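You operate a simulated robot arm through the tools that you are given. There is no shell and no other tool.

The job below is to be done with a simulated two-armed robot. You get a single attempt, and the scene is never put back.

TASK
Take the cap off the bottle labelled "DRY" on the service bench top and lay it down there. Then put the blue gel tub from the service bench top on the shelf under the service bench. Then put the pink cup on the middle rack shelf away on the set-up table top. Then push the drop stand drawer shut. Keep to this order. Set down upright: pink cup.

The check looks at the end state, three seconds after you hand in, the way a careful person would. Anything else that was tipped, shoved, dropped, spilled or broken makes it a failure. Lids that push on must go on centred and level and be pressed home; caps that screw on are set level and turned clockwise until they are tight.

THE ROBOT
Two 7-joint arms with fingered hands on one trunk, on a base that moves. Base frame: it is fixed to the floor where the robot stands at the start and does not move with it; the origin is under the middle of the robot, x ahead of it, y to its left, z up. Lengths are in m, angles in degrees, forces in N, time in s.
The left shoulder is at the start at [0.06, 0.126, 1.18], the right one opposite. With the tool pointing down near the work surface each hand reaches from about 0.4 to 0.72 m from the robot's upright axis, wherever it stands, measured 20 degrees to its own side. Places, roughly: bead bottle, wipes bottle [1.75, 1.5, 0.75]; drop stand drawer [2.5, -1, 0.8]; gel tub [2, 1.5, 0.75]; pink cup (7x7x8 cm) [-1.7, -1.7, 0.9]; set-up table top [2, -1.1, 0.8]; shelf under the service bench [1.6, 1.2, 0.3]. Payload 2.5 kg a hand.
The TCP of each hand is the grasp point between the finger pads, 0.03 m short of the fingertips. In the tool frame z runs along the fingers and y along their closing line. The gripper opens to 0.104 m; its body begins 0.035 m behind the TCP. The gripper is a hand of 5 fingers: y runs from the thumb to the fingers, the wrist lies at [-0.015, -0.104, -0.178] in the tool frame, and closing takes about 1.5 s.
Orientation is that of the tool frame in the base frame, as [roll, pitch, yaw] about the fixed x, y, z axes, in that order (R = Rz(yaw) Ry(pitch) Rx(roll)). With the fingers straight down and the wrist toward the robot, the tool's x, y and z point along [0, 1, 0], [1, 0, 0] and [0, 0, -1] of the base frame.

THE INTERFACE
- The arms move only by the tool drive_tool. It takes "left_plan", "right_plan" or both (then of equal length, played together; a hand with none holds still); each is a list of rows, each a list of 6 numbers: the shift along the tool's x, y, z in m, then the turn, a rotation vector about the tool's x, y, z in degrees. In form: [[dx, dy, dz, wx, wy, wz], ...]. A call has 1 to 20 rows; each row shifts and turns the commanded pose from where the row before left it, along the tool's axes as they then stand. "left_claw" and "right_claw" are, for a hand that has rows, the closure in counts, from 0 (fully open) to 255 (shut), set as the call begins (left out, the last holds). Rows are played at 5 a second. More than 0.05 m and 8.6 degrees between two rows, or a gripper value outside its range, and nothing of the call is played. Where a pose cannot be reached the arm comes as near as it can. A force on the tool above 40 N (or 10 N above the force at the start of the call, whichever is more), or a blocked arm, ends the call early, and 0.2 s more pass. The fingers move at their own pace (about 0.153 m/s each) and stop on an object; they squeeze with about 27 N. The grip force told is the motor's: it shows also when the fingers shut on nothing. Time passes only in rows, and 0.2 s behind the last, so rows that do not move let the fingers close. It gives the time, the measured TCP pose, the force on the tool (base axes), the opening and the grip force at its end, in the units of the frame above (readings bear some noise), with the torque about the TCP (base axes, N m) and any sound that the robot's microphone picked up.
- Cameras (640 x 400 px; columns grow to the right, rows downward): "scene" is now at [0.1289, 0.0103, 1.3906]; the picture's right is [0.10, -1.00, 0.00], its down [-0.56, -0.05, -0.83] and it looks along [0.83, 0.08, -0.56] (base axes); focal length 295 px, centre (320, 200). "left" rides on the left gripper at [-0.08, -0.078, -0.141] in its tool frame; the picture's right is [-0.78, -0.30, 0.56], its down [0.53, -0.78, 0.33] and it looks along [0.33, 0.56, 0.76] (tool axes); focal length 247 px, centre (320, 200). "right" rides on the right gripper at [0.08, -0.078, -0.141] in its tool frame; the picture's right is [-0.78, 0.30, -0.56], its down [-0.54, -0.78, 0.33] and it looks along [-0.33, 0.56, 0.76] (tool axes); focal length 247 px, centre (320, 200). There is no depth. A picture from a camera that has moved, and an enlarged one, comes with that camera's place and axes in the base frame and with its lens.
- snapshot(camera): a new picture of that camera. The clock stands still meanwhile.
- move_column(by): slides the trunk up (or, below 0, down) by that many m; the arms and the scene camera ride with it, the base frame stays. It gives what a move gives, with no picture.
- roll_base(legs): drives the robot by 1 to 6 legs, each [ahead, left, turn to the left] in m, m and degrees, along the robot's own axes; the way and the turn of a leg run together, so that a leg with both is an arc; at most 1.5 m and 180 degrees a leg. The arms and the cameras ride along, it lands a little off, and it stops where it bumps. It gives what a move gives.
- curl_fingers(index, middle, ring, little, thumb_bend, thumb_turn, hand): sets how far each is bent, from 0 (flat) to 1 (curled in); at 0.3 the hand is open as for a grip, at 0.7 the pads meet at the TCP. One left out holds its place. A second passes; each finger stops where it meets its share of the squeeze, and holds until it gets a number again. A gripper value or a shape takes the hand back. It gives what a move gives, with no picture; readings hold the bend of each and the force on index, middle, ring, little, thumb and palm. thumb_turn goes from beside the hand (0) to across from the fingers (1), as for a grip.
- set_grasp(shape, hand): the hand has 5 fingers and takes this shape, open, in about a second: jaw (thumb against the fingers, like two jaws); tri (thumb and two fingers); tip (a fingertip pinch); poke (one finger out to press); point (the index stretched); flat (the hand flat); cup (the hand cupped); fist (a fist). The gripper value then closes the fingers along that shape, each until it touches; the sizes above hold for jaw. It gives what a move gives, with no picture.
- head_to(pan, tilt): turns the head with the scene camera to pan (to the left, within 86 degrees either way) and tilt (down, from -29 to 69), counted from straight ahead of the robot. It gives what a move gives.
- inspect(camera, box): a new picture of the part [left, top, right, bottom] of that camera's present view, enlarged. The clock stands still meanwhile.
- sign_off(): hands the job in; it is judged then, once.

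Nothing tells you exact positions but the pictures and the camera data. Unless the task says otherwise, let go and move clear before handing in.

The tools are called by a JSON object that holds its "fn" and its "kwargs". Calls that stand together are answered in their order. drive_tool: Moves the arms, as the interface text tells. Its arguments: {"type":"object","properties":{"left_plan":{"type":"array"},"left_claw":{"type":"number"},"right_plan":{"type":"array"},"right_claw":{"type":"number"}},"required":[]} The other tools are called the same way: move_column (by) moves the trunk up or down; set_grasp (shape, hand) gives the hand a shape; curl_fingers (index, middle, ring, little, thumb_bend, thumb_turn, hand) moves the fingers one by one; roll_base (legs) drives the base; head_to (pan, tilt) turns the head that bears the scene camera; snapshot (camera) takes a picture; inspect (camera, box) takes an enlarged picture of a part of a camera's view; sign_off () hands the job in.

At the start:

```text
t: 0.0
left_ee_pos: [0.474, 0.2388, 1.1386]
left_tcp_rot: [180.0, 0.0, 90.0]
left_force: [0.4, 0.0, 0.0]
left_torque: [-0.02, 0.02, 0.02]
left_opening: 0.1033
left_grip_force: 0.1
left_shape: jaw
left_bend: [0.3, 0.3, 0.3, 0.3, 0.3, 0.98]
left_finger forces: [0.0, 0.0, 0.0, 0.1, 0.0, 0.1]
right_ee_pos: [0.4411, -0.2295, 1.1237]
right_tcp_rot: [179.9, 0.0, 90.0]
right_force: [0.5, -0.2, -0.5]
right_torque: [0.02, 0.04, 0.0]
right_opening: 0.1037
right_grip_force: 0.0
right_shape: jaw
right_bend: [0.3, 0.3, 0.3, 0.3, 0.3, 0.98]
right_finger forces: [0.0, 0.0, 0.0, 0.1, 0.1, 0.1]
trunk travel left (down, up): [-0.575, 0.365]
robot x, y, heading: [0.0033, -0.0005, 0.2]
head pan, tilt (commanded): [5.5, 34.0]
```

scene: 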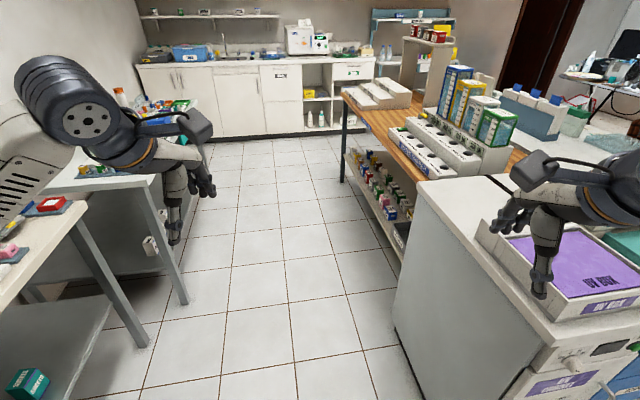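
right: 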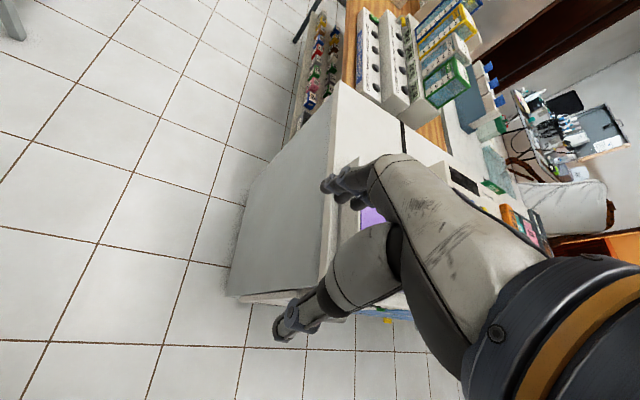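
left: 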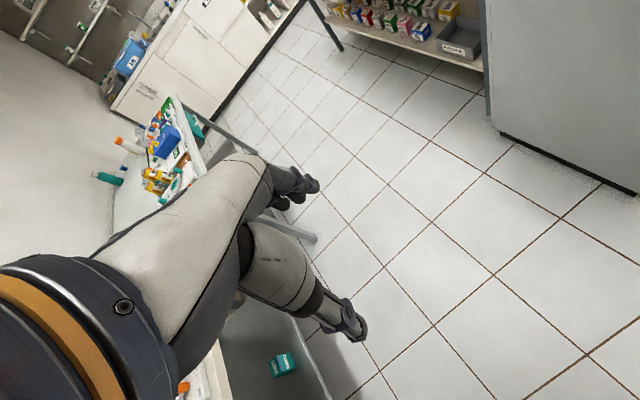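

I see a corridor between a white bench on the left (probably the service bench) and a cabinet/table on the right, with my two hands over both sides. First I look around with the head before moving anything.

{"fn": "head_to", "kwargs": {"pan": 45, "tilt": 25}}

{"fn": "snapshot", "kwargs": {"camera": "scene"}}

{"fn": "head_to", "kwargs": {"pan": -45, "tilt": 25}}

{"fn": "snapshot", "kwargs": {"camera": "scene"}}

{"fn": "head_to", "kwargs": {"pan": -86, "tilt": 25}}

{"fn": "snapshot", "kwargs": {"camera": "scene"}}

{"fn": "head_to", "kwargs": {"pan": 86, "tilt": 25}}

{"fn": "snapshot", "kwargs": {"camera": "scene"}}

```text
t: 1.1
left_ee_pos: [0.4756, 0.2383, 1.139]
left_tcp_rot: [-179.9, 0.1, 90.1]
left_force: [-1.1, -0.2, -0.5]
left_torque: [-0.01, 0.01, -0.01]
left_opening: 0.1035
left_grip_force: 0.0
left_shape: jaw
left_bend: [0.3, 0.3, 0.3, 0.3, 0.3, 0.98]
left_finger forces: [0.0, 0.1, 0.1, 0.0, 0.1, 0.0]
right_ee_pos: [0.4431, -0.2287, 1.1226]
right_tcp_rot: [180.0, -0.1, 90.0]
right_force: [0.0, -0.8, -1.0]
right_torque: [0.02, -0.03, 0.01]
right_opening: 0.1038
right_grip_force: 0.0
right_shape: jaw
right_bend: [0.3, 0.3, 0.3, 0.3, 0.3, 0.98]
right_finger forces: [0.0, 0.0, 0.1, 0.0, 0.0, 0.0]
trunk travel left (down, up): [-0.575, 0.365]
robot x, y, heading: [-0.0031, -0.0013, -0.0]
head pan, tilt (commanded): [45.0, 25.0]
```

```text
taken
camera scene: at [0.1059, 0.0668, 1.4047], right [0.71, -0.71, 0.0], down [-0.3, -0.3, -0.91], along [0.64, 0.64, -0.42], focal length 295 px, centre (320, 200)
```

scene: 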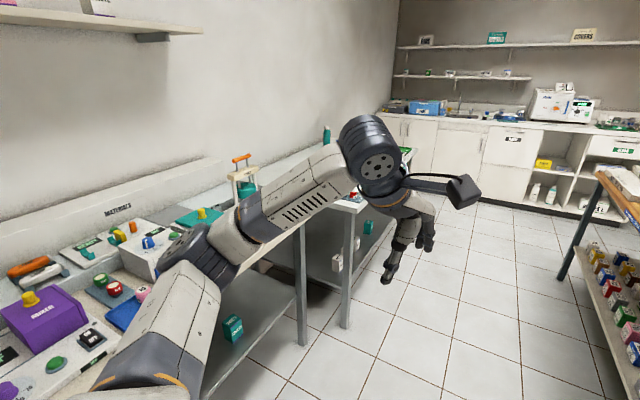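

```text
t: 2.7
left_ee_pos: [0.4743, 0.2402, 1.1398]
left_tcp_rot: [179.9, 0.0, 90.0]
left_force: [-0.5, 0.1, -0.1]
left_torque: [0.01, 0.0, -0.02]
left_opening: 0.1035
left_grip_force: 0.0
left_shape: jaw
left_bend: [0.3, 0.3, 0.3, 0.3, 0.3, 0.98]
left_finger forces: [0.0, 0.0, 0.0, 0.1, 0.0, 0.1]
right_ee_pos: [0.4433, -0.2288, 1.1235]
right_tcp_rot: [179.9, 0.0, 90.0]
right_force: [-0.3, 0.1, 0.2]
right_torque: [-0.02, 0.03, -0.03]
right_opening: 0.1038
right_grip_force: 0.0
right_shape: jaw
right_bend: [0.3, 0.3, 0.3, 0.3, 0.3, 0.98]
right_finger forces: [0.0, 0.0, 0.1, 0.0, 0.0, 0.1]
trunk travel left (down, up): [-0.575, 0.365]
robot x, y, heading: [0.0005, 0.0011, -0.3]
head pan, tilt (commanded): [-45.0, 25.0]
```

```text
taken
camera scene: at [0.1059, -0.0634, 1.4047], right [-0.71, -0.71, 0.0], down [-0.3, 0.3, -0.91], along [0.64, -0.64, -0.42], focal length 295 px, centre (320, 200)
```

scene: 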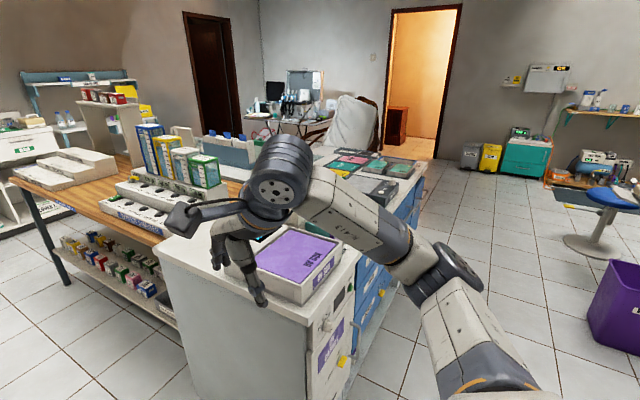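

```text
t: 3.8
left_ee_pos: [0.4742, 0.239, 1.1384]
left_tcp_rot: [180.0, 0.1, 90.0]
left_force: [0.0, -0.1, 0.6]
left_torque: [-0.03, 0.02, 0.0]
left_opening: 0.1036
left_grip_force: 0.1
left_shape: jaw
left_bend: [0.3, 0.3, 0.3, 0.3, 0.3, 0.98]
left_finger forces: [0.1, 0.0, 0.0, 0.0, 0.1, 0.0]
right_ee_pos: [0.4435, -0.2291, 1.1236]
right_tcp_rot: [180.0, 0.0, 89.9]
right_force: [0.3, -0.2, 1.0]
right_torque: [-0.03, 0.02, -0.03]
right_opening: 0.1034
right_grip_force: 0.0
right_shape: jaw
right_bend: [0.3, 0.3, 0.3, 0.3, 0.3, 0.98]
right_finger forces: [0.0, 0.0, 0.1, 0.0, 0.0, 0.0]
trunk travel left (down, up): [-0.575, 0.365]
robot x, y, heading: [0.0015, 0.0003, 0.2]
head pan, tilt (commanded): [-85.9, 25.0]
```

```text
taken
camera scene: at [0.0473, -0.0902, 1.4047], right [-1.0, -0.07, 0.0], down [-0.03, 0.42, -0.91], along [0.06, -0.9, -0.42], focal length 295 px, centre (320, 200)
```

scene: 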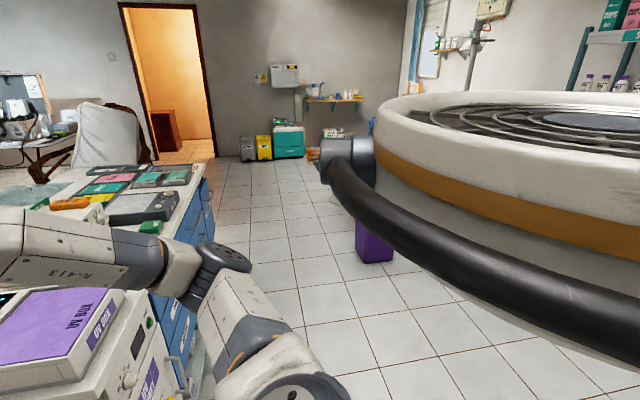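

```text
t: 6.4
left_ee_pos: [0.4746, 0.2385, 1.1385]
left_tcp_rot: [-179.9, -0.1, 90.0]
left_force: [-0.4, 0.4, -1.2]
left_torque: [-0.05, 0.01, 0.0]
left_opening: 0.1034
left_grip_force: 0.0
left_shape: jaw
left_bend: [0.3, 0.3, 0.3, 0.3, 0.3, 0.98]
left_finger forces: [0.1, 0.0, 0.1, 0.1, 0.1, 0.0]
right_ee_pos: [0.443, -0.2292, 1.124]
right_tcp_rot: [180.0, 0.1, 90.0]
right_force: [0.2, 0.0, 0.0]
right_torque: [-0.01, 0.02, -0.05]
right_opening: 0.1037
right_grip_force: 0.1
right_shape: jaw
right_bend: [0.3, 0.3, 0.3, 0.3, 0.3, 0.98]
right_finger forces: [0.1, 0.0, 0.0, 0.1, 0.0, 0.0]
trunk travel left (down, up): [-0.575, 0.365]
robot x, y, heading: [0.003, -0.0021, -0.0]
head pan, tilt (commanded): [85.9, 25.0]
```

```text
taken
camera scene: at [0.0473, 0.0936, 1.4047], right [1.0, -0.07, 0.0], down [-0.03, -0.42, -0.91], along [0.06, 0.9, -0.42], focal length 295 px, centre (320, 200)
```

scene: 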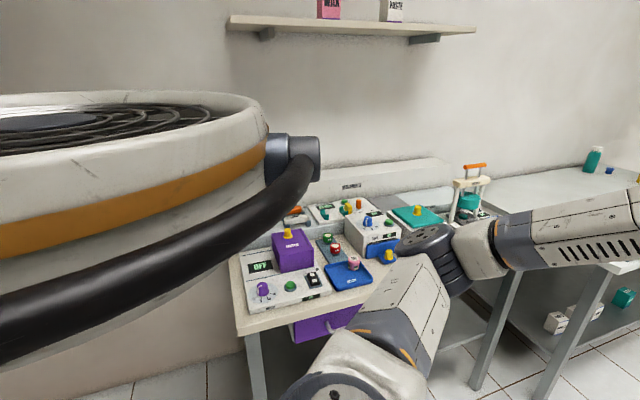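

The service bench is ahead on the left (front edge near y≈0.87, starting at x≈1.1), the corridor between is free. I drive up the corridor, keeping to its middle, then look at the bench.

{"fn": "roll_base", "kwargs": {"legs": [[0.0, 0.25, 0], [1.0, 0.0, 0]]}}

{"fn": "head_to", "kwargs": {"pan": 45, "tilt": 30}}

{"fn": "snapshot", "kwargs": {"camera": "scene"}}

{"fn": "head_to", "kwargs": {"pan": 80, "tilt": 30}}

{"fn": "snapshot", "kwargs": {"camera": "scene"}}

{"fn": "head_to", "kwargs": {"pan": -40, "tilt": 30}}

{"fn": "snapshot", "kwargs": {"camera": "scene"}}

```text
t: 13.1
left_ee_pos: [1.4815, 0.5077, 1.138]
left_tcp_rot: [-179.9, 0.0, 91.2]
left_force: [-0.2, -0.6, 0.1]
left_torque: [0.01, 0.0, 0.0]
left_opening: 0.1037
left_grip_force: 0.0
left_shape: jaw
left_bend: [0.3, 0.3, 0.3, 0.3, 0.3, 0.98]
left_finger forces: [0.1, 0.0, 0.0, 0.0, 0.1, 0.0]
right_ee_pos: [1.4595, 0.0387, 1.1233]
right_tcp_rot: [180.0, 0.0, 91.2]
right_force: [0.1, -0.1, -0.1]
right_torque: [0.03, -0.03, 0.0]
right_opening: 0.1037
right_grip_force: 0.1
right_shape: jaw
right_bend: [0.3, 0.3, 0.3, 0.3, 0.3, 0.98]
right_finger forces: [0.0, 0.0, 0.0, 0.0, 0.0, 0.1]
trunk travel left (down, up): [-0.575, 0.365]
robot x, y, heading: [1.0089, 0.2624, 1.3]
head pan, tilt (commanded): [85.9, 25.0]
```

```text
t: 14.1
left_ee_pos: [1.4828, 0.508, 1.1381]
left_tcp_rot: [180.0, 0.0, 91.2]
left_force: [-0.5, 0.4, -0.2]
left_torque: [-0.01, 0.02, 0.0]
left_opening: 0.1037
left_grip_force: 0.1
left_shape: jaw
left_bend: [0.3, 0.3, 0.3, 0.3, 0.3, 0.98]
left_finger forces: [0.0, 0.1, 0.0, 0.0, 0.1, 0.1]
right_ee_pos: [1.4587, 0.0401, 1.1232]
right_tcp_rot: [180.0, 0.0, 91.3]
right_force: [0.7, 0.5, 0.6]
right_torque: [0.0, -0.01, -0.03]
right_opening: 0.1035
right_grip_force: 0.1
right_shape: jaw
right_bend: [0.3, 0.3, 0.3, 0.3, 0.3, 0.98]
right_finger forces: [0.0, 0.1, 0.1, 0.0, 0.1, 0.0]
trunk travel left (down, up): [-0.575, 0.365]
robot x, y, heading: [1.0061, 0.2603, 1.3]
head pan, tilt (commanded): [45.0, 30.0]
```

```text
taken
camera scene: at [1.1147, 0.3277, 1.3968], right [0.72, -0.69, 0.0], down [-0.35, -0.36, -0.87], along [0.6, 0.63, -0.5], focal length 295 px, centre (320, 200)
```

scene: 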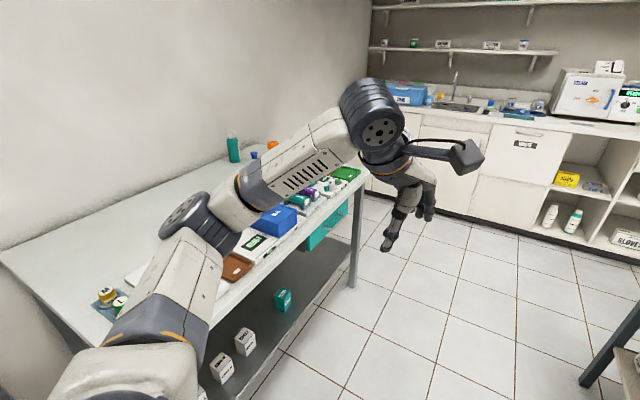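

```text
t: 15.1
left_ee_pos: [1.4818, 0.5073, 1.1386]
left_tcp_rot: [179.9, 0.1, 91.1]
left_force: [-0.5, 0.1, 0.5]
left_torque: [0.03, 0.0, 0.02]
left_opening: 0.1035
left_grip_force: 0.0
left_shape: jaw
left_bend: [0.3, 0.3, 0.3, 0.3, 0.3, 0.98]
left_finger forces: [0.0, 0.0, 0.0, 0.0, 0.1, 0.0]
right_ee_pos: [1.4595, 0.0385, 1.1232]
right_tcp_rot: [180.0, 0.0, 91.2]
right_force: [0.0, -0.1, -0.3]
right_torque: [0.02, 0.03, 0.01]
right_opening: 0.1036
right_grip_force: 0.1
right_shape: jaw
right_bend: [0.3, 0.3, 0.3, 0.3, 0.3, 0.98]
right_finger forces: [0.1, 0.0, 0.1, 0.0, 0.0, 0.0]
trunk travel left (down, up): [-0.575, 0.365]
robot x, y, heading: [1.0111, 0.2599, 1.2]
head pan, tilt (commanded): [80.0, 30.0]
```

```text
taken
camera scene: at [1.0661, 0.3517, 1.3967], right [0.99, -0.15, 0.0], down [-0.08, -0.49, -0.87], along [0.13, 0.86, -0.5], focal length 295 px, centre (320, 200)
```

scene: 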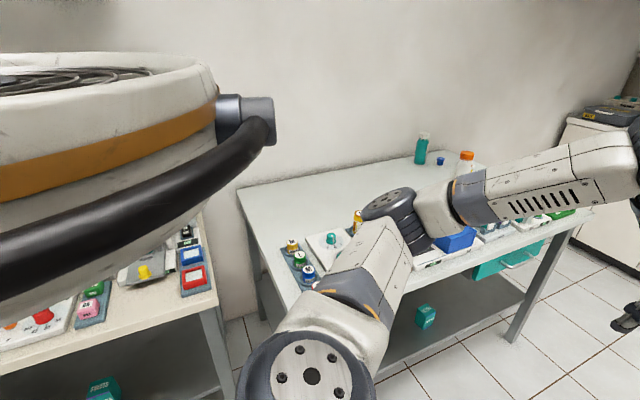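

```text
t: 17.1
left_ee_pos: [1.4808, 0.5075, 1.1386]
left_tcp_rot: [180.0, 0.0, 91.1]
left_force: [-0.6, 0.0, -0.1]
left_torque: [0.01, -0.04, 0.0]
left_opening: 0.1035
left_grip_force: 0.1
left_shape: jaw
left_bend: [0.3, 0.3, 0.3, 0.3, 0.3, 0.98]
left_finger forces: [0.1, 0.1, 0.0, 0.1, 0.1, 0.0]
right_ee_pos: [1.4597, 0.0396, 1.1232]
right_tcp_rot: [180.0, -0.1, 91.2]
right_force: [0.5, 0.5, -1.4]
right_torque: [-0.01, 0.01, -0.02]
right_opening: 0.1035
right_grip_force: 0.0
right_shape: jaw
right_bend: [0.3, 0.3, 0.3, 0.3, 0.3, 0.98]
right_finger forces: [0.1, 0.0, 0.0, 0.0, 0.0, 0.0]
trunk travel left (down, up): [-0.575, 0.365]
robot x, y, heading: [1.0148, 0.2588, 1.3]
head pan, tilt (commanded): [-40.0, 30.0]
```

```text
taken
camera scene: at [1.1226, 0.2057, 1.3968], right [-0.63, -0.78, 0.0], down [-0.39, 0.31, -0.87], along [0.67, -0.54, -0.5], focal length 295 px, centre (320, 200)
```

scene: 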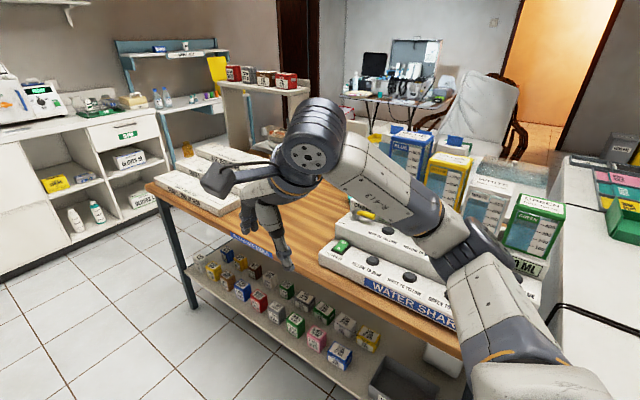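

The service bench stands at x≈1.2–2.2, y≈0.85–1.6 with a teal bottle and an orange‑capped bottle at the back. I turn left to face it and slide over in front of them to look closely.

{"fn": "roll_base", "kwargs": {"legs": [[0, 0, 88.7], [0, -0.7, 0]]}}

{"fn": "head_to", "kwargs": {"pan": 0, "tilt": 35}}

{"fn": "snapshot", "kwargs": {"camera": "scene"}}

```text
t: 24.8
left_ee_pos: [1.4816, 0.7369, 1.1391]
left_tcp_rot: [-180.0, 0.0, 179.8]
left_force: [0.3, -0.1, -0.9]
left_torque: [0.01, -0.03, 0.0]
left_opening: 0.1034
left_grip_force: 0.0
left_shape: jaw
left_bend: [0.3, 0.3, 0.3, 0.3, 0.3, 0.98]
left_finger forces: [0.0, 0.0, 0.1, 0.1, 0.0, 0.1]
right_ee_pos: [1.9475, 0.7041, 1.1233]
right_tcp_rot: [180.0, 0.0, 179.7]
right_force: [0.4, 0.3, 0.5]
right_torque: [-0.01, 0.01, 0.05]
right_opening: 0.1034
right_grip_force: 0.1
right_shape: jaw
right_bend: [0.3, 0.3, 0.3, 0.3, 0.3, 0.98]
right_finger forces: [0.0, 0.0, 0.0, 0.1, 0.0, 0.0]
trunk travel left (down, up): [-0.575, 0.365]
robot x, y, heading: [1.7133, 0.2647, 89.7]
head pan, tilt (commanded): [-40.0, 30.0]
```

```text
t: 25.9
left_ee_pos: [1.4814, 0.736, 1.1391]
left_tcp_rot: [-180.0, 0.1, 179.7]
left_force: [0.3, 0.0, -0.7]
left_torque: [-0.03, 0.0, -0.03]
left_opening: 0.1034
left_grip_force: 0.0
left_shape: jaw
left_bend: [0.3, 0.3, 0.3, 0.3, 0.3, 0.98]
left_finger forces: [0.0, 0.1, 0.0, 0.1, 0.1, 0.0]
right_ee_pos: [1.9479, 0.7031, 1.1227]
right_tcp_rot: [-180.0, 0.0, 179.7]
right_force: [-0.2, 0.0, -0.4]
right_torque: [-0.01, 0.01, -0.01]
right_opening: 0.1038
right_grip_force: 0.1
right_shape: jaw
right_bend: [0.3, 0.3, 0.3, 0.3, 0.3, 0.98]
right_finger forces: [0.1, 0.0, 0.0, 0.0, 0.0, 0.0]
trunk travel left (down, up): [-0.575, 0.365]
robot x, y, heading: [1.7191, 0.2607, 89.9]
head pan, tilt (commanded): [0.0, 35.0]
```

```text
taken
camera scene: at [1.7186, 0.391, 1.389], right [1.0, -0.01, 0.0], down [0.0, -0.57, -0.82], along [0.0, 0.82, -0.57], focal length 295 px, centre (320, 200)
```

scene: 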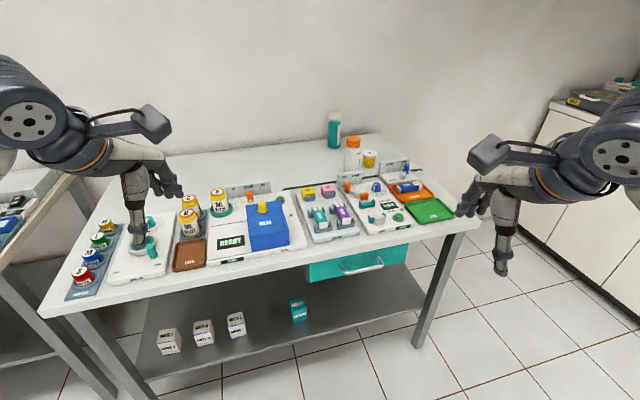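

{"fn": "inspect", "kwargs": {"camera": "scene", "box": [160, 100, 480, 300]}}

{"fn": "inspect", "kwargs": {"camera": "scene", "box": [300, 100, 460, 200]}}

{"fn": "inspect", "kwargs": {"camera": "scene", "box": [290, 170, 450, 270]}}

{"fn": "inspect", "kwargs": {"camera": "scene", "box": [40, 170, 300, 370]}}

```text
2.00 times, centred on (320, 200) of scene
camera zoom: at [1.7186, 0.391, 1.389], right [1.0, -0.01, 0.0], down [0.0, -0.57, -0.82], along [0.0, 0.82, -0.57], focal length 591 px, centre (320, 200)
```

zoom: 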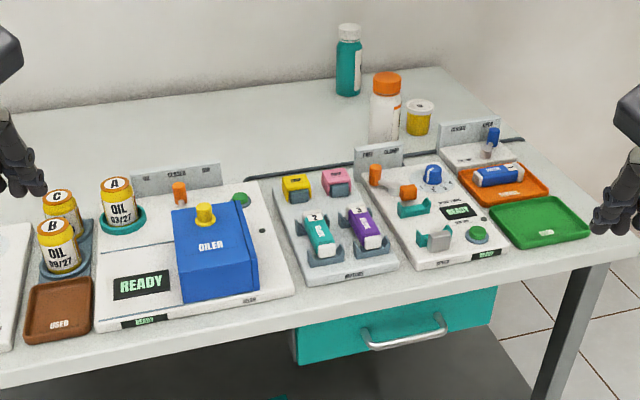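

```text
4.00 times, centred on (380, 150) of scene
camera zoom: at [1.7186, 0.391, 1.389], right [1.0, -0.01, 0.0], down [0.0, -0.57, -0.82], along [0.0, 0.82, -0.57], focal length 1182 px, centre (80, 400)
```

zoom: 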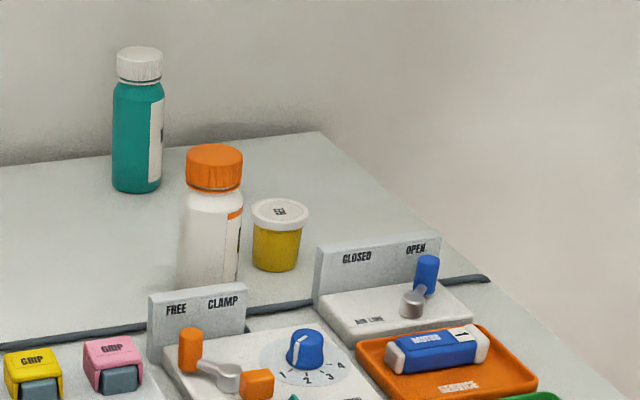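

```text
4.00 times, centred on (370, 220) of scene
camera zoom: at [1.7186, 0.391, 1.389], right [1.0, -0.01, 0.0], down [0.0, -0.57, -0.82], along [0.0, 0.82, -0.57], focal length 1182 px, centre (120, 120)
```

zoom: 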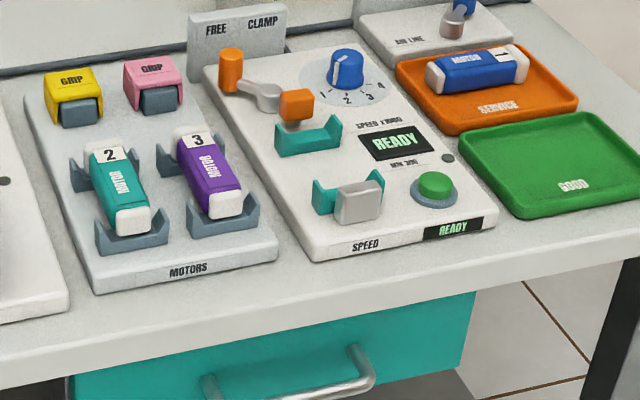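

```text
2.00 times, centred on (170, 270) of scene
camera zoom: at [1.7186, 0.391, 1.389], right [1.0, -0.01, 0.0], down [0.0, -0.57, -0.82], along [0.0, 0.82, -0.57], focal length 591 px, centre (620, 60)
```

zoom: 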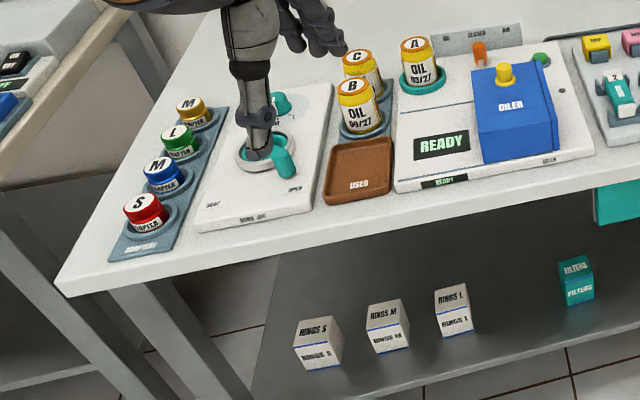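

The bench is turned about 16° in my frame; at its back right stand a teal bottle (white cap), a white bottle (orange cap) and a yellow "GEL" tub, with a blue tub probably hidden behind the white bottle. They are too deep to reach from the front, so I look right to check the gap at the bench's right end.

{"fn": "head_to", "kwargs": {"pan": -50, "tilt": 30}}

{"fn": "snapshot", "kwargs": {"camera": "scene"}}

{"fn": "head_to", "kwargs": {"pan": -86, "tilt": 30}}

{"fn": "snapshot", "kwargs": {"camera": "scene"}}

```text
t: 27.1
left_ee_pos: [1.4813, 0.7376, 1.1391]
left_tcp_rot: [-180.0, 0.0, 179.7]
left_force: [-0.2, 0.0, 0.1]
left_torque: [0.04, -0.01, 0.02]
left_opening: 0.1035
left_grip_force: 0.1
left_shape: jaw
left_bend: [0.3, 0.3, 0.3, 0.3, 0.3, 0.98]
left_finger forces: [0.0, 0.1, 0.0, 0.0, 0.1, 0.0]
right_ee_pos: [1.9485, 0.7027, 1.1234]
right_tcp_rot: [-180.0, 0.0, 179.7]
right_force: [0.6, 0.0, -0.4]
right_torque: [-0.01, 0.0, -0.02]
right_opening: 0.1035
right_grip_force: 0.2
right_shape: jaw
right_bend: [0.3, 0.3, 0.3, 0.3, 0.3, 0.98]
right_finger forces: [0.1, 0.1, 0.0, 0.0, 0.0, 0.0]
trunk travel left (down, up): [-0.575, 0.365]
robot x, y, heading: [1.719, 0.2594, 89.7]
head pan, tilt (commanded): [-50.0, 30.0]
```

```text
taken
camera scene: at [1.7876, 0.3608, 1.3967], right [0.64, -0.77, 0.0], down [-0.38, -0.32, -0.87], along [0.67, 0.55, -0.5], focal length 295 px, centre (320, 200)
```

scene: 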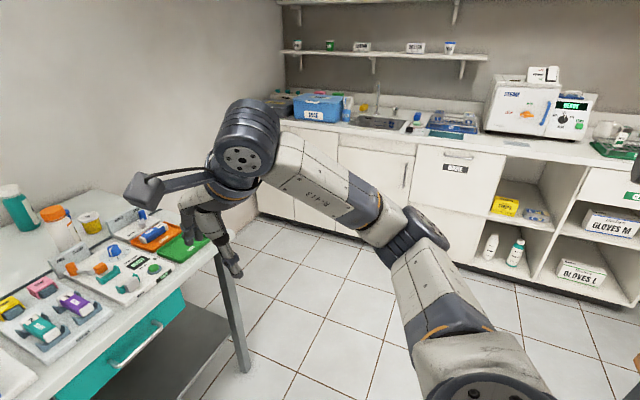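

```text
t: 28.1
left_ee_pos: [1.481, 0.7367, 1.1398]
left_tcp_rot: [-180.0, 0.0, 179.8]
left_force: [0.7, 0.0, 0.4]
left_torque: [0.01, -0.01, 0.02]
left_opening: 0.1037
left_grip_force: 0.0
left_shape: jaw
left_bend: [0.3, 0.3, 0.3, 0.3, 0.3, 0.98]
left_finger forces: [0.1, 0.1, 0.0, 0.0, 0.1, 0.0]
right_ee_pos: [1.949, 0.7024, 1.1224]
right_tcp_rot: [179.9, 0.0, 179.7]
right_force: [1.1, 0.3, -0.1]
right_torque: [0.02, -0.02, -0.01]
right_opening: 0.1037
right_grip_force: 0.0
right_shape: jaw
right_bend: [0.3, 0.3, 0.3, 0.3, 0.3, 0.98]
right_finger forces: [0.0, 0.0, 0.0, 0.1, 0.0, 0.0]
trunk travel left (down, up): [-0.575, 0.365]
robot x, y, heading: [1.7169, 0.2615, 89.8]
head pan, tilt (commanded): [-85.9, 30.0]
```

```text
taken
camera scene: at [1.8083, 0.309, 1.3967], right [0.07, -1.0, 0.0], down [-0.5, -0.03, -0.87], along [0.86, 0.06, -0.5], focal length 295 px, centre (320, 200)
```

scene: 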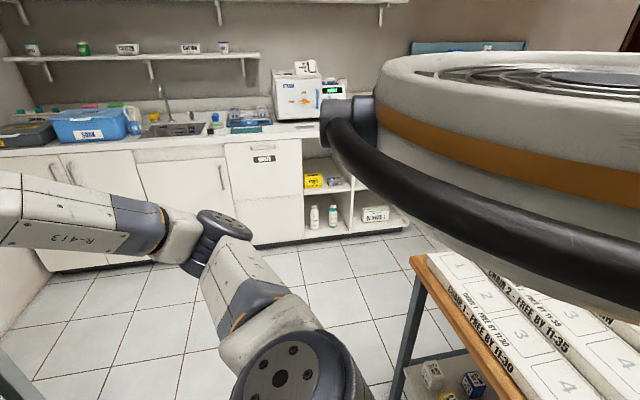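

The gap between the bench end and the sink counter is about 1.1 m wide and clear. I drive along the aisle, turn to face the bench's right end and slide in beside it.

{"fn": "roll_base", "kwargs": {"legs": [[0.46, -1.146, 0], [0, 0, 106]]}}

{"fn": "head_to", "kwargs": {"pan": -30, "tilt": 25}}

{"fn": "snapshot", "kwargs": {"camera": "scene"}}

```text
t: 38.9
left_ee_pos: [2.4931, 0.3529, 1.1389]
left_tcp_rot: [180.0, 0.1, -74.8]
left_force: [-0.9, 0.2, 0.0]
left_torque: [-0.02, 0.01, 0.01]
left_opening: 0.1036
left_grip_force: 0.1
left_shape: jaw
left_bend: [0.3, 0.3, 0.3, 0.3, 0.3, 0.98]
left_finger forces: [0.0, 0.1, 0.0, 0.0, 0.0, 0.0]
right_ee_pos: [2.4003, 0.8127, 1.1235]
right_tcp_rot: [180.0, 0.0, -74.8]
right_force: [0.2, -0.1, -0.6]
right_torque: [-0.01, 0.04, 0.03]
right_opening: 0.1036
right_grip_force: 0.0
right_shape: jaw
right_bend: [0.3, 0.3, 0.3, 0.3, 0.3, 0.98]
right_finger forces: [0.0, 0.0, 0.1, 0.0, 0.1, 0.1]
trunk travel left (down, up): [-0.575, 0.365]
robot x, y, heading: [2.8887, 0.7139, -165.1]
head pan, tilt (commanded): [-85.9, 30.0]
```

```text
t: 40.1
left_ee_pos: [2.4922, 0.3545, 1.1381]
left_tcp_rot: [-180.0, 0.0, -74.8]
left_force: [-0.2, -0.1, 0.2]
left_torque: [-0.01, 0.01, 0.01]
left_opening: 0.1037
left_grip_force: 0.0
left_shape: jaw
left_bend: [0.3, 0.3, 0.3, 0.3, 0.3, 0.98]
left_finger forces: [0.0, 0.1, 0.0, 0.0, 0.0, 0.0]
right_ee_pos: [2.4003, 0.8143, 1.1235]
right_tcp_rot: [-180.0, 0.0, -74.8]
right_force: [-0.3, -0.1, 0.0]
right_torque: [0.0, 0.0, 0.0]
right_opening: 0.1036
right_grip_force: 0.1
right_shape: jaw
right_bend: [0.3, 0.3, 0.3, 0.3, 0.3, 0.98]
right_finger forces: [0.0, 0.0, 0.0, 0.0, 0.0, 0.1]
trunk travel left (down, up): [-0.575, 0.365]
robot x, y, heading: [2.8874, 0.7068, -164.7]
head pan, tilt (commanded): [-30.0, 25.0]
```

```text
taken
camera scene: at [2.761, 0.7228, 1.4047], right [0.26, 0.97, 0.0], down [0.41, -0.11, -0.91], along [-0.88, 0.23, -0.42], focal length 295 px, centre (320, 200)
```

scene: 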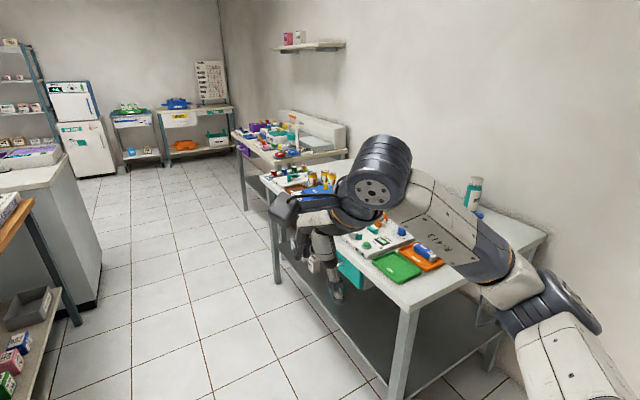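

The bench's right end is ahead-right of me and free. I slide right in front of it (with care for the wall on my right), then look at the bottles.

{"fn": "roll_base", "kwargs": {"legs": [[0, -0.85, 0]]}}

{"fn": "head_to", "kwargs": {"pan": 0, "tilt": 35}}

{"fn": "snapshot", "kwargs": {"camera": "scene"}}

{"fn": "snapshot", "kwargs": {"camera": "right"}}

```text
t: 44.6
left_ee_pos: [2.2721, 1.1704, 1.1381]
left_tcp_rot: [-180.0, 0.0, -75.6]
left_force: [-0.5, 0.2, -0.2]
left_torque: [0.0, 0.01, 0.01]
left_opening: 0.1036
left_grip_force: 0.1
left_shape: jaw
left_bend: [0.3, 0.3, 0.3, 0.3, 0.3, 0.98]
left_finger forces: [0.0, 0.0, 0.0, 0.0, 0.0, 0.1]
right_ee_pos: [2.1869, 1.6313, 1.1236]
right_tcp_rot: [-180.0, 0.0, -75.7]
right_force: [-0.2, -0.3, 0.1]
right_torque: [-0.03, -0.03, -0.07]
right_opening: 0.1035
right_grip_force: 0.2
right_shape: jaw
right_bend: [0.3, 0.3, 0.3, 0.3, 0.3, 0.98]
right_finger forces: [0.0, 0.0, 0.0, 0.1, 0.1, 0.1]
trunk travel left (down, up): [-0.575, 0.365]
robot x, y, heading: [2.6758, 1.5195, -165.6]
head pan, tilt (commanded): [-30.0, 25.0]
```

```text
t: 45.5
left_ee_pos: [2.2739, 1.1701, 1.1379]
left_tcp_rot: [180.0, 0.1, -75.6]
left_force: [0.0, -0.1, -1.1]
left_torque: [0.0, -0.03, 0.0]
left_opening: 0.1036
left_grip_force: 0.0
left_shape: jaw
left_bend: [0.3, 0.3, 0.3, 0.3, 0.3, 0.98]
left_finger forces: [0.1, 0.0, 0.0, 0.0, 0.1, 0.0]
right_ee_pos: [2.1869, 1.6303, 1.124]
right_tcp_rot: [-180.0, 0.0, -75.6]
right_force: [-0.1, 0.4, -0.4]
right_torque: [0.02, -0.02, 0.03]
right_opening: 0.1037
right_grip_force: 0.1
right_shape: jaw
right_bend: [0.3, 0.3, 0.3, 0.3, 0.3, 0.98]
right_finger forces: [0.1, 0.0, 0.0, 0.0, 0.0, 0.0]
trunk travel left (down, up): [-0.575, 0.365]
robot x, y, heading: [2.6745, 1.517, -165.7]
head pan, tilt (commanded): [0.0, 35.0]
```

```text
taken
camera scene: at [2.5504, 1.4887, 1.389], right [-0.25, 0.97, 0.0], down [0.56, 0.14, -0.82], along [-0.79, -0.2, -0.57], focal length 295 px, centre (320, 200)
```

scene: 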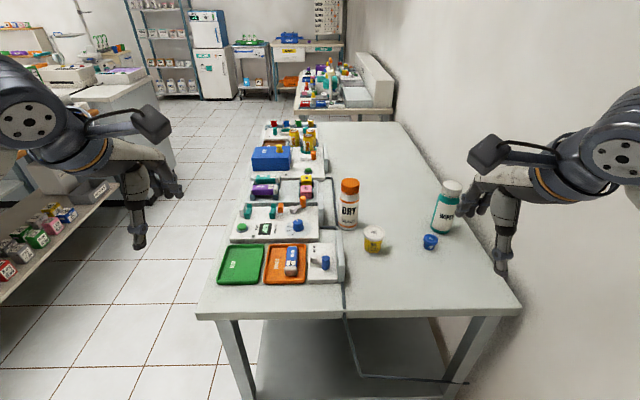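

```text
taken
camera right: at [2.2821, 1.572, 1.2643], right [-0.48, 0.68, 0.56], down [0.62, 0.71, -0.33], along [-0.62, 0.19, -0.76], focal length 247 px, centre (320, 200)
```

right: 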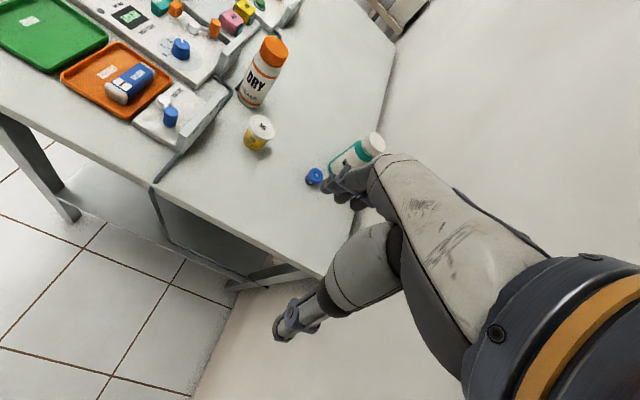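

{"fn": "inspect", "kwargs": {"camera": "scene", "box": [320, 160, 480, 260]}}

{"fn": "inspect", "kwargs": {"camera": "right", "box": [220, 20, 400, 200]}}

{"fn": "inspect", "kwargs": {"camera": "scene", "box": [200, 100, 440, 250]}}

```text
4.00 times, centred on (400, 210) of scene
camera zoom: at [2.5504, 1.4887, 1.389], right [-0.25, 0.97, 0.0], down [0.56, 0.14, -0.82], along [-0.79, -0.2, -0.57], focal length 1182 px, centre (0, 160)
```

zoom: 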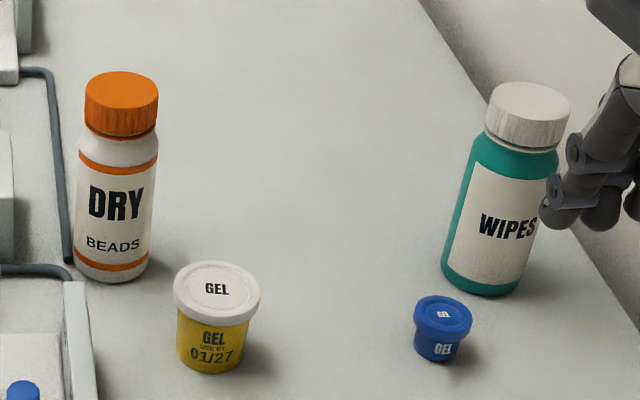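

```text
2.22 times, centred on (310, 110) of right
camera zoom: at [2.2821, 1.572, 1.2643], right [-0.48, 0.68, 0.56], down [0.62, 0.71, -0.33], along [-0.62, 0.19, -0.76], focal length 549 px, centre (342, 400)
```

zoom: 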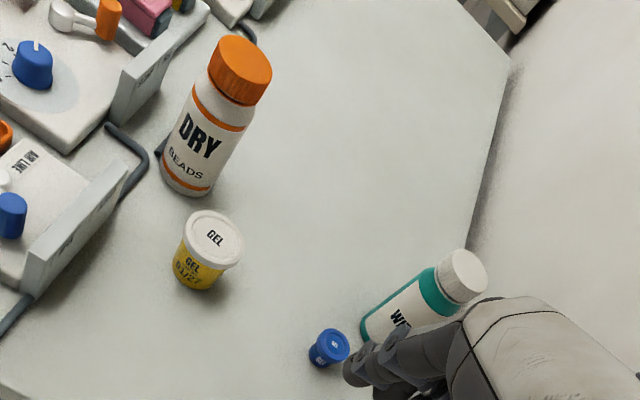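

```text
2.67 times, centred on (320, 175) of scene
camera zoom: at [2.5504, 1.4887, 1.389], right [-0.25, 0.97, 0.0], down [0.56, 0.14, -0.82], along [-0.79, -0.2, -0.57], focal length 788 px, centre (320, 267)
```

zoom: 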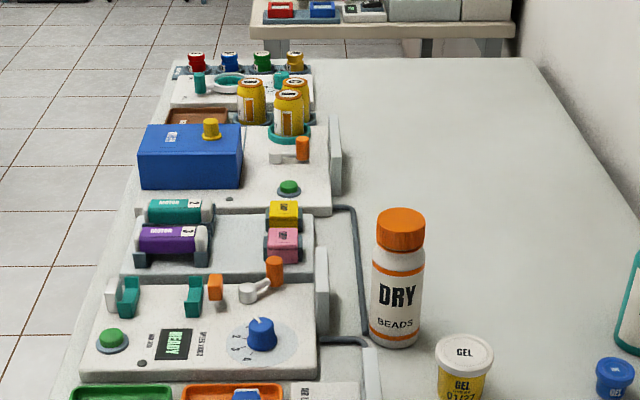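

The DRY bottle is the white one with the orange cap, at about (1.865, 1.40), cap top z≈0.965, bench top z≈0.81; the blue GEL tub is at about (1.91, 1.63) and a yellow GEL tub stands close to DRY. I move about 0.2 m closer so that both hands reach.

{"fn": "roll_base", "kwargs": {"legs": [[0.2, 0.0, 2]]}}

{"fn": "head_to", "kwargs": {"pan": -10, "tilt": 45}}

{"fn": "snapshot", "kwargs": {"camera": "scene"}}

{"fn": "snapshot", "kwargs": {"camera": "right"}}

{"fn": "snapshot", "kwargs": {"camera": "left"}}

```text
t: 47.1
left_ee_pos: [2.0882, 1.1012, 1.1384]
left_tcp_rot: [-179.9, 0.0, -73.7]
left_force: [0.7, 0.5, -0.4]
left_torque: [0.02, -0.04, -0.02]
left_opening: 0.1037
left_grip_force: 0.0
left_shape: jaw
left_bend: [0.3, 0.3, 0.3, 0.3, 0.3, 0.98]
left_finger forces: [0.1, 0.0, 0.0, 0.1, 0.0, 0.0]
right_ee_pos: [1.9864, 1.5597, 1.1233]
right_tcp_rot: [180.0, 0.0, -73.7]
right_force: [0.3, 0.0, -0.1]
right_torque: [0.04, 0.01, 0.0]
right_opening: 0.1035
right_grip_force: 0.1
right_shape: jaw
right_bend: [0.3, 0.3, 0.3, 0.3, 0.3, 0.98]
right_finger forces: [0.0, 0.1, 0.0, 0.0, 0.0, 0.0]
trunk travel left (down, up): [-0.575, 0.365]
robot x, y, heading: [2.4783, 1.4677, -163.6]
head pan, tilt (commanded): [0.0, 35.0]
```

```text
t: 47.9
left_ee_pos: [2.089, 1.1028, 1.1381]
left_tcp_rot: [-179.9, 0.0, -73.8]
left_force: [-0.1, 0.5, 0.4]
left_torque: [0.01, 0.01, -0.01]
left_opening: 0.1037
left_grip_force: 0.1
left_shape: jaw
left_bend: [0.3, 0.3, 0.3, 0.3, 0.3, 0.98]
left_finger forces: [0.0, 0.0, 0.0, 0.1, 0.0, 0.0]
right_ee_pos: [1.9878, 1.5601, 1.124]
right_tcp_rot: [180.0, 0.0, -73.6]
right_force: [-0.1, -0.1, -0.1]
right_torque: [0.02, 0.0, 0.04]
right_opening: 0.1038
right_grip_force: 0.0
right_shape: jaw
right_bend: [0.3, 0.3, 0.3, 0.3, 0.3, 0.98]
right_finger forces: [0.0, 0.0, 0.0, 0.0, 0.0, 0.0]
trunk travel left (down, up): [-0.575, 0.365]
robot x, y, heading: [2.4826, 1.4627, -163.6]
head pan, tilt (commanded): [-10.0, 45.0]
```

```text
taken
camera scene: at [2.3592, 1.4464, 1.3742], right [-0.11, 0.99, 0.0], down [0.7, 0.08, -0.71], along [-0.7, -0.08, -0.71], focal length 295 px, centre (320, 200)
```

scene: 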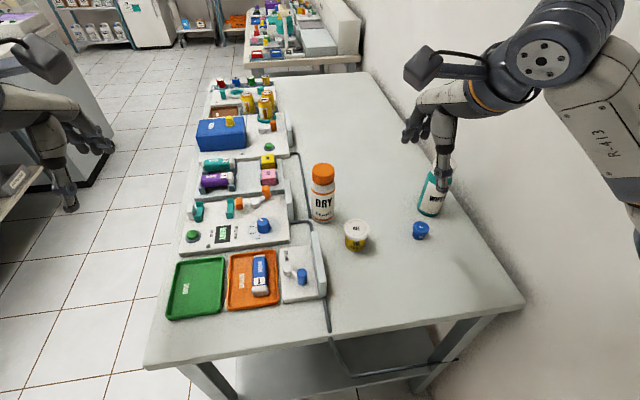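

```text
taken
camera right: at [2.0845, 1.505, 1.2644], right [-0.5, 0.66, 0.56], down [0.59, 0.73, -0.33], along [-0.63, 0.16, -0.76], focal length 247 px, centre (320, 200)
```

right: 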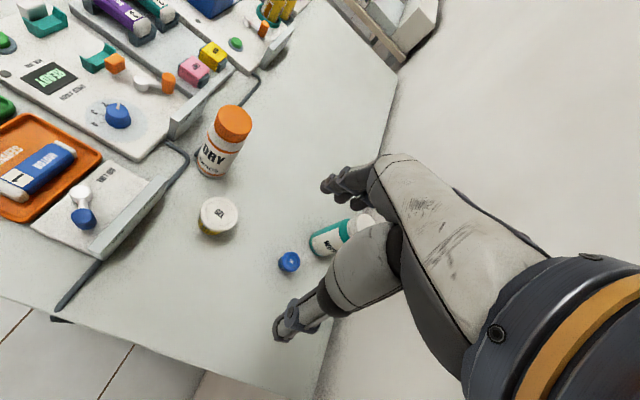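

```text
taken
camera left: at [2.1408, 1.2012, 1.2785], right [0.07, 0.83, -0.56], down [0.9, -0.3, -0.33], along [-0.44, -0.48, -0.76], focal length 247 px, centre (320, 200)
```

left: 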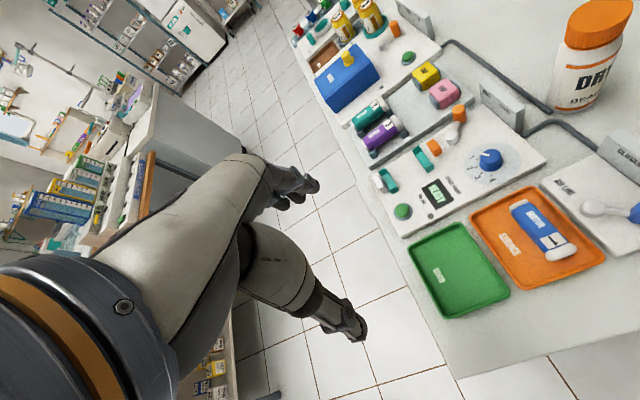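

Now the robot stands at (2.48, 1.46) with both hands over the bench. I zoom in on DRY and the tubs from two cameras to fix their places.

{"fn": "inspect", "kwargs": {"camera": "right", "box": [180, 90, 340, 190]}}

{"fn": "inspect", "kwargs": {"camera": "right", "box": [180, 190, 340, 290]}}

{"fn": "inspect", "kwargs": {"camera": "scene", "box": [290, 150, 450, 250]}}

```text
4.00 times, centred on (260, 140) of right
camera zoom: at [2.0845, 1.505, 1.2644], right [-0.5, 0.66, 0.56], down [0.59, 0.73, -0.33], along [-0.63, 0.16, -0.76], focal length 988 px, centre (560, 440)
```

zoom: 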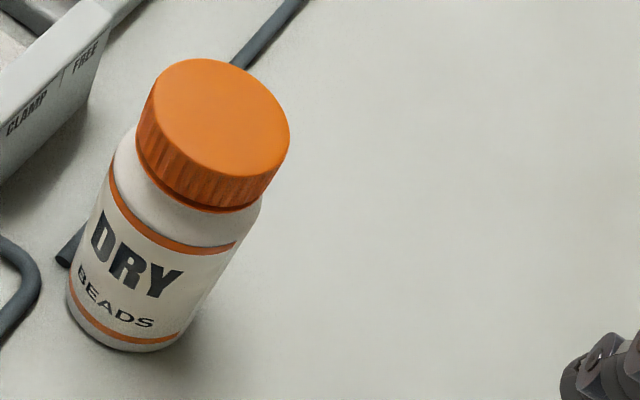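

```text
4.00 times, centred on (260, 240) of right
camera zoom: at [2.0845, 1.505, 1.2644], right [-0.5, 0.66, 0.56], down [0.59, 0.73, -0.33], along [-0.63, 0.16, -0.76], focal length 988 px, centre (560, 40)
```

zoom: 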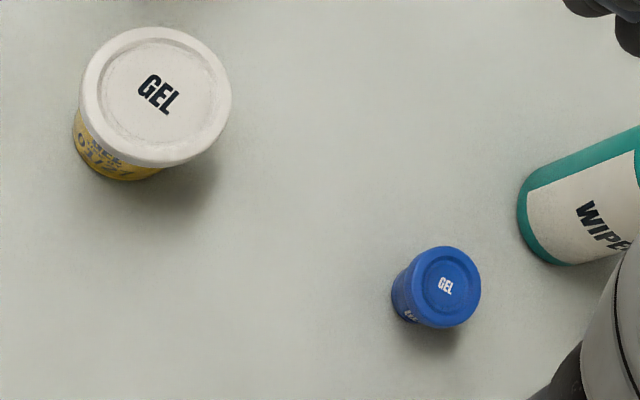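

```text
4.00 times, centred on (370, 200) of scene
camera zoom: at [2.3592, 1.4464, 1.3742], right [-0.11, 0.99, 0.0], down [0.7, 0.08, -0.71], along [-0.7, -0.08, -0.71], focal length 1182 px, centre (120, 200)
```

zoom: 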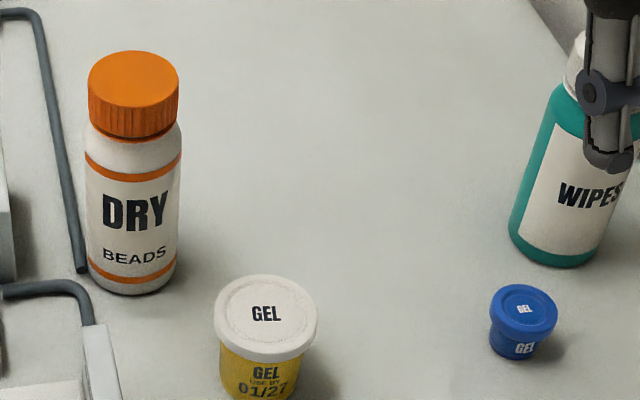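

DRY's axis is at about (1.859, 1.398), cap z 0.946–0.966, bench top z 0.812; the yellow tub (1.94, 1.48, top 0.88), blue tub (1.897, 1.627, top 0.857) and WIPES stand to its right. My plan: the right hand holds DRY's body from the right side with nearly level fingers, the left hand unscrews the cap from above; first I bring the right hand over DRY, high up.

{"fn": "drive_tool", "kwargs": {"right_plan": [[0.0185, 0.0282, 0, 0, 0, 0], [0.0185, 0.0282, 0, 0, 0, 0], [0.0185, 0.0282, 0, 0, 0, 0], [0.0185, 0.0282, 0, 0, 0, 0], [0.0185, 0.0282, 0, 0, 0, 0], [0.0185, 0.0282, 0, 0, 0, 0], [0, 0, 0, 0, 0, 0]]}}

{"fn": "snapshot", "kwargs": {"camera": "right"}}

```text
t: 49.5
left_ee_pos: [2.0904, 1.1038, 1.1375]
left_tcp_rot: [-179.9, 0.0, -73.7]
left_force: [0.7, -0.2, -0.3]
left_torque: [-0.01, 0.01, -0.01]
left_opening: 0.1039
left_grip_force: 0.1
left_shape: jaw
left_bend: [0.3, 0.3, 0.3, 0.3, 0.3, 0.98]
left_finger forces: [0.0, 0.0, 0.0, 0.0, 0.0, 0.0]
right_ee_pos: [1.8565, 1.4043, 1.1234]
right_tcp_rot: [179.9, -0.1, -73.7]
right_force: [1.4, -0.6, -0.8]
right_torque: [0.01, 0.01, 0.04]
right_opening: 0.1037
right_grip_force: 0.0
right_shape: jaw
right_bend: [0.3, 0.3, 0.3, 0.3, 0.3, 0.98]
right_finger forces: [0.0, 0.0, 0.1, 0.0, 0.0, 0.0]
trunk travel left (down, up): [-0.575, 0.365]
robot x, y, heading: [2.4803, 1.4678, -163.5]
head pan, tilt (commanded): [-10.0, 45.0]
```

```text
taken
camera right: at [1.9531, 1.35, 1.2646], right [-0.5, 0.66, 0.56], down [0.59, 0.73, -0.33], along [-0.63, 0.16, -0.76], focal length 247 px, centre (320, 200)
```

right: 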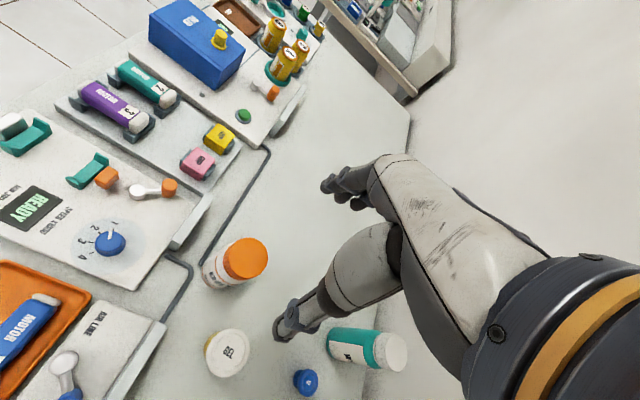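

{"fn": "inspect", "kwargs": {"camera": "right", "box": [180, 220, 300, 320]}}

{"fn": "snapshot", "kwargs": {"camera": "scene"}}

```text
4.00 times, centred on (240, 270) of right
camera zoom: at [1.9531, 1.35, 1.2646], right [-0.5, 0.66, 0.56], down [0.59, 0.73, -0.33], along [-0.63, 0.16, -0.76], focal length 988 px, centre (640, -80)
```

zoom: 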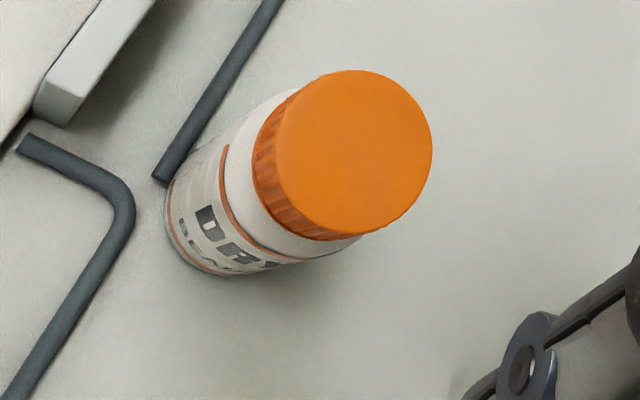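

```text
taken
camera scene: at [2.3592, 1.4468, 1.3742], right [-0.11, 0.99, 0.0], down [0.7, 0.08, -0.71], along [-0.7, -0.08, -0.71], focal length 295 px, centre (320, 200)
```

scene: 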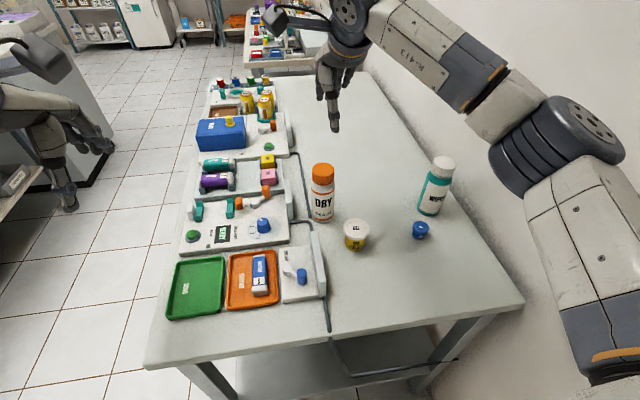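

The hand camera puts the cap axis about 1 cm left and 1 cm ahead of the right TCP, cap top z≈0.96. I now turn the right hand so that the fingers point left and slightly down, still high above the bottle.

{"fn": "drive_tool", "kwargs": {"right_plan": [[0.0, 0.0108, 0, 0, 0, 0], [0, 0, 0, 0, 8.125, 0], [0, 0, 0, 0, 8.125, 0], [0, 0, 0, 0, 8.125, 0], [0, 0, 0, 0, 8.125, 0], [0, 0, 0, 0, 8.125, 0], [0, 0, 0, 0, 8.125, 0], [0, 0, 0, 0, 8.125, 0], [0, 0, 0, 0, 8.125, 0], [0, 0, 0, 0, 0, 0], [0, 0, 0, 0, 0, 0]]}}

{"fn": "snapshot", "kwargs": {"camera": "right"}}

{"fn": "snapshot", "kwargs": {"camera": "scene"}}

```text
t: 51.9
left_ee_pos: [2.0878, 1.1021, 1.1372]
left_tcp_rot: [-179.9, 0.1, -73.6]
left_force: [-0.3, -0.8, 0.0]
left_torque: [-0.01, 0.01, 0.0]
left_opening: 0.1037
left_grip_force: 0.1
left_shape: jaw
left_bend: [0.3, 0.3, 0.3, 0.3, 0.3, 0.98]
left_finger forces: [0.0, 0.0, 0.0, 0.0, 0.0, 0.0]
right_ee_pos: [1.8457, 1.4017, 1.1237]
right_tcp_rot: [180.0, -65.0, -73.8]
right_force: [-0.1, 0.0, -0.7]
right_torque: [0.0, 0.04, 0.03]
right_opening: 0.1037
right_grip_force: 0.1
right_shape: jaw
right_bend: [0.3, 0.3, 0.3, 0.3, 0.3, 0.98]
right_finger forces: [0.0, 0.0, 0.0, 0.0, 0.0, 0.1]
trunk travel left (down, up): [-0.575, 0.365]
robot x, y, heading: [2.4768, 1.4665, -163.6]
head pan, tilt (commanded): [-10.0, 45.0]
```

```text
taken
camera right: at [1.8937, 1.5147, 1.255], right [-0.52, 0.72, -0.47], down [0.77, 0.15, -0.63], along [-0.38, -0.68, -0.62], focal length 247 px, centre (320, 200)
```

right: 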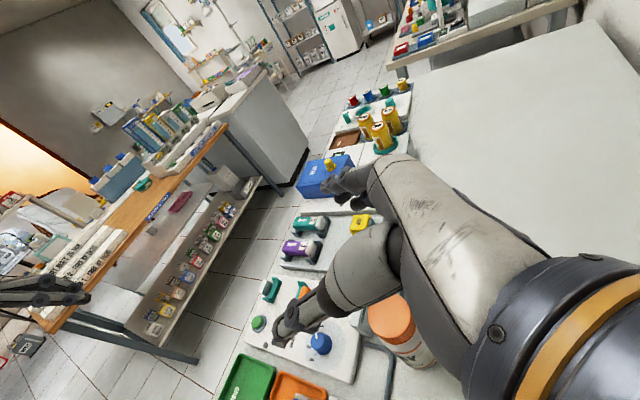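

```text
taken
camera scene: at [2.3592, 1.4465, 1.3741], right [-0.11, 0.99, 0.0], down [0.7, 0.08, -0.71], along [-0.7, -0.08, -0.71], focal length 295 px, centre (320, 200)
```

scene: 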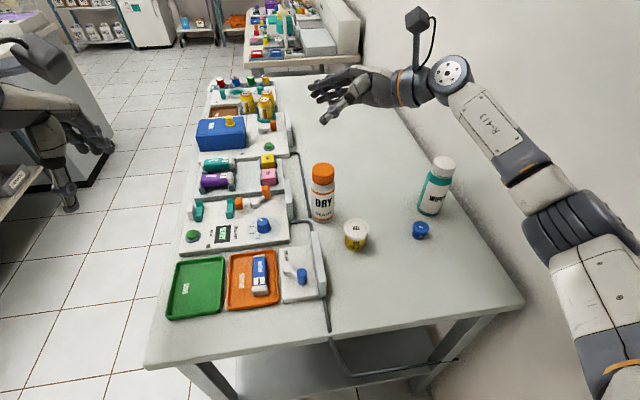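

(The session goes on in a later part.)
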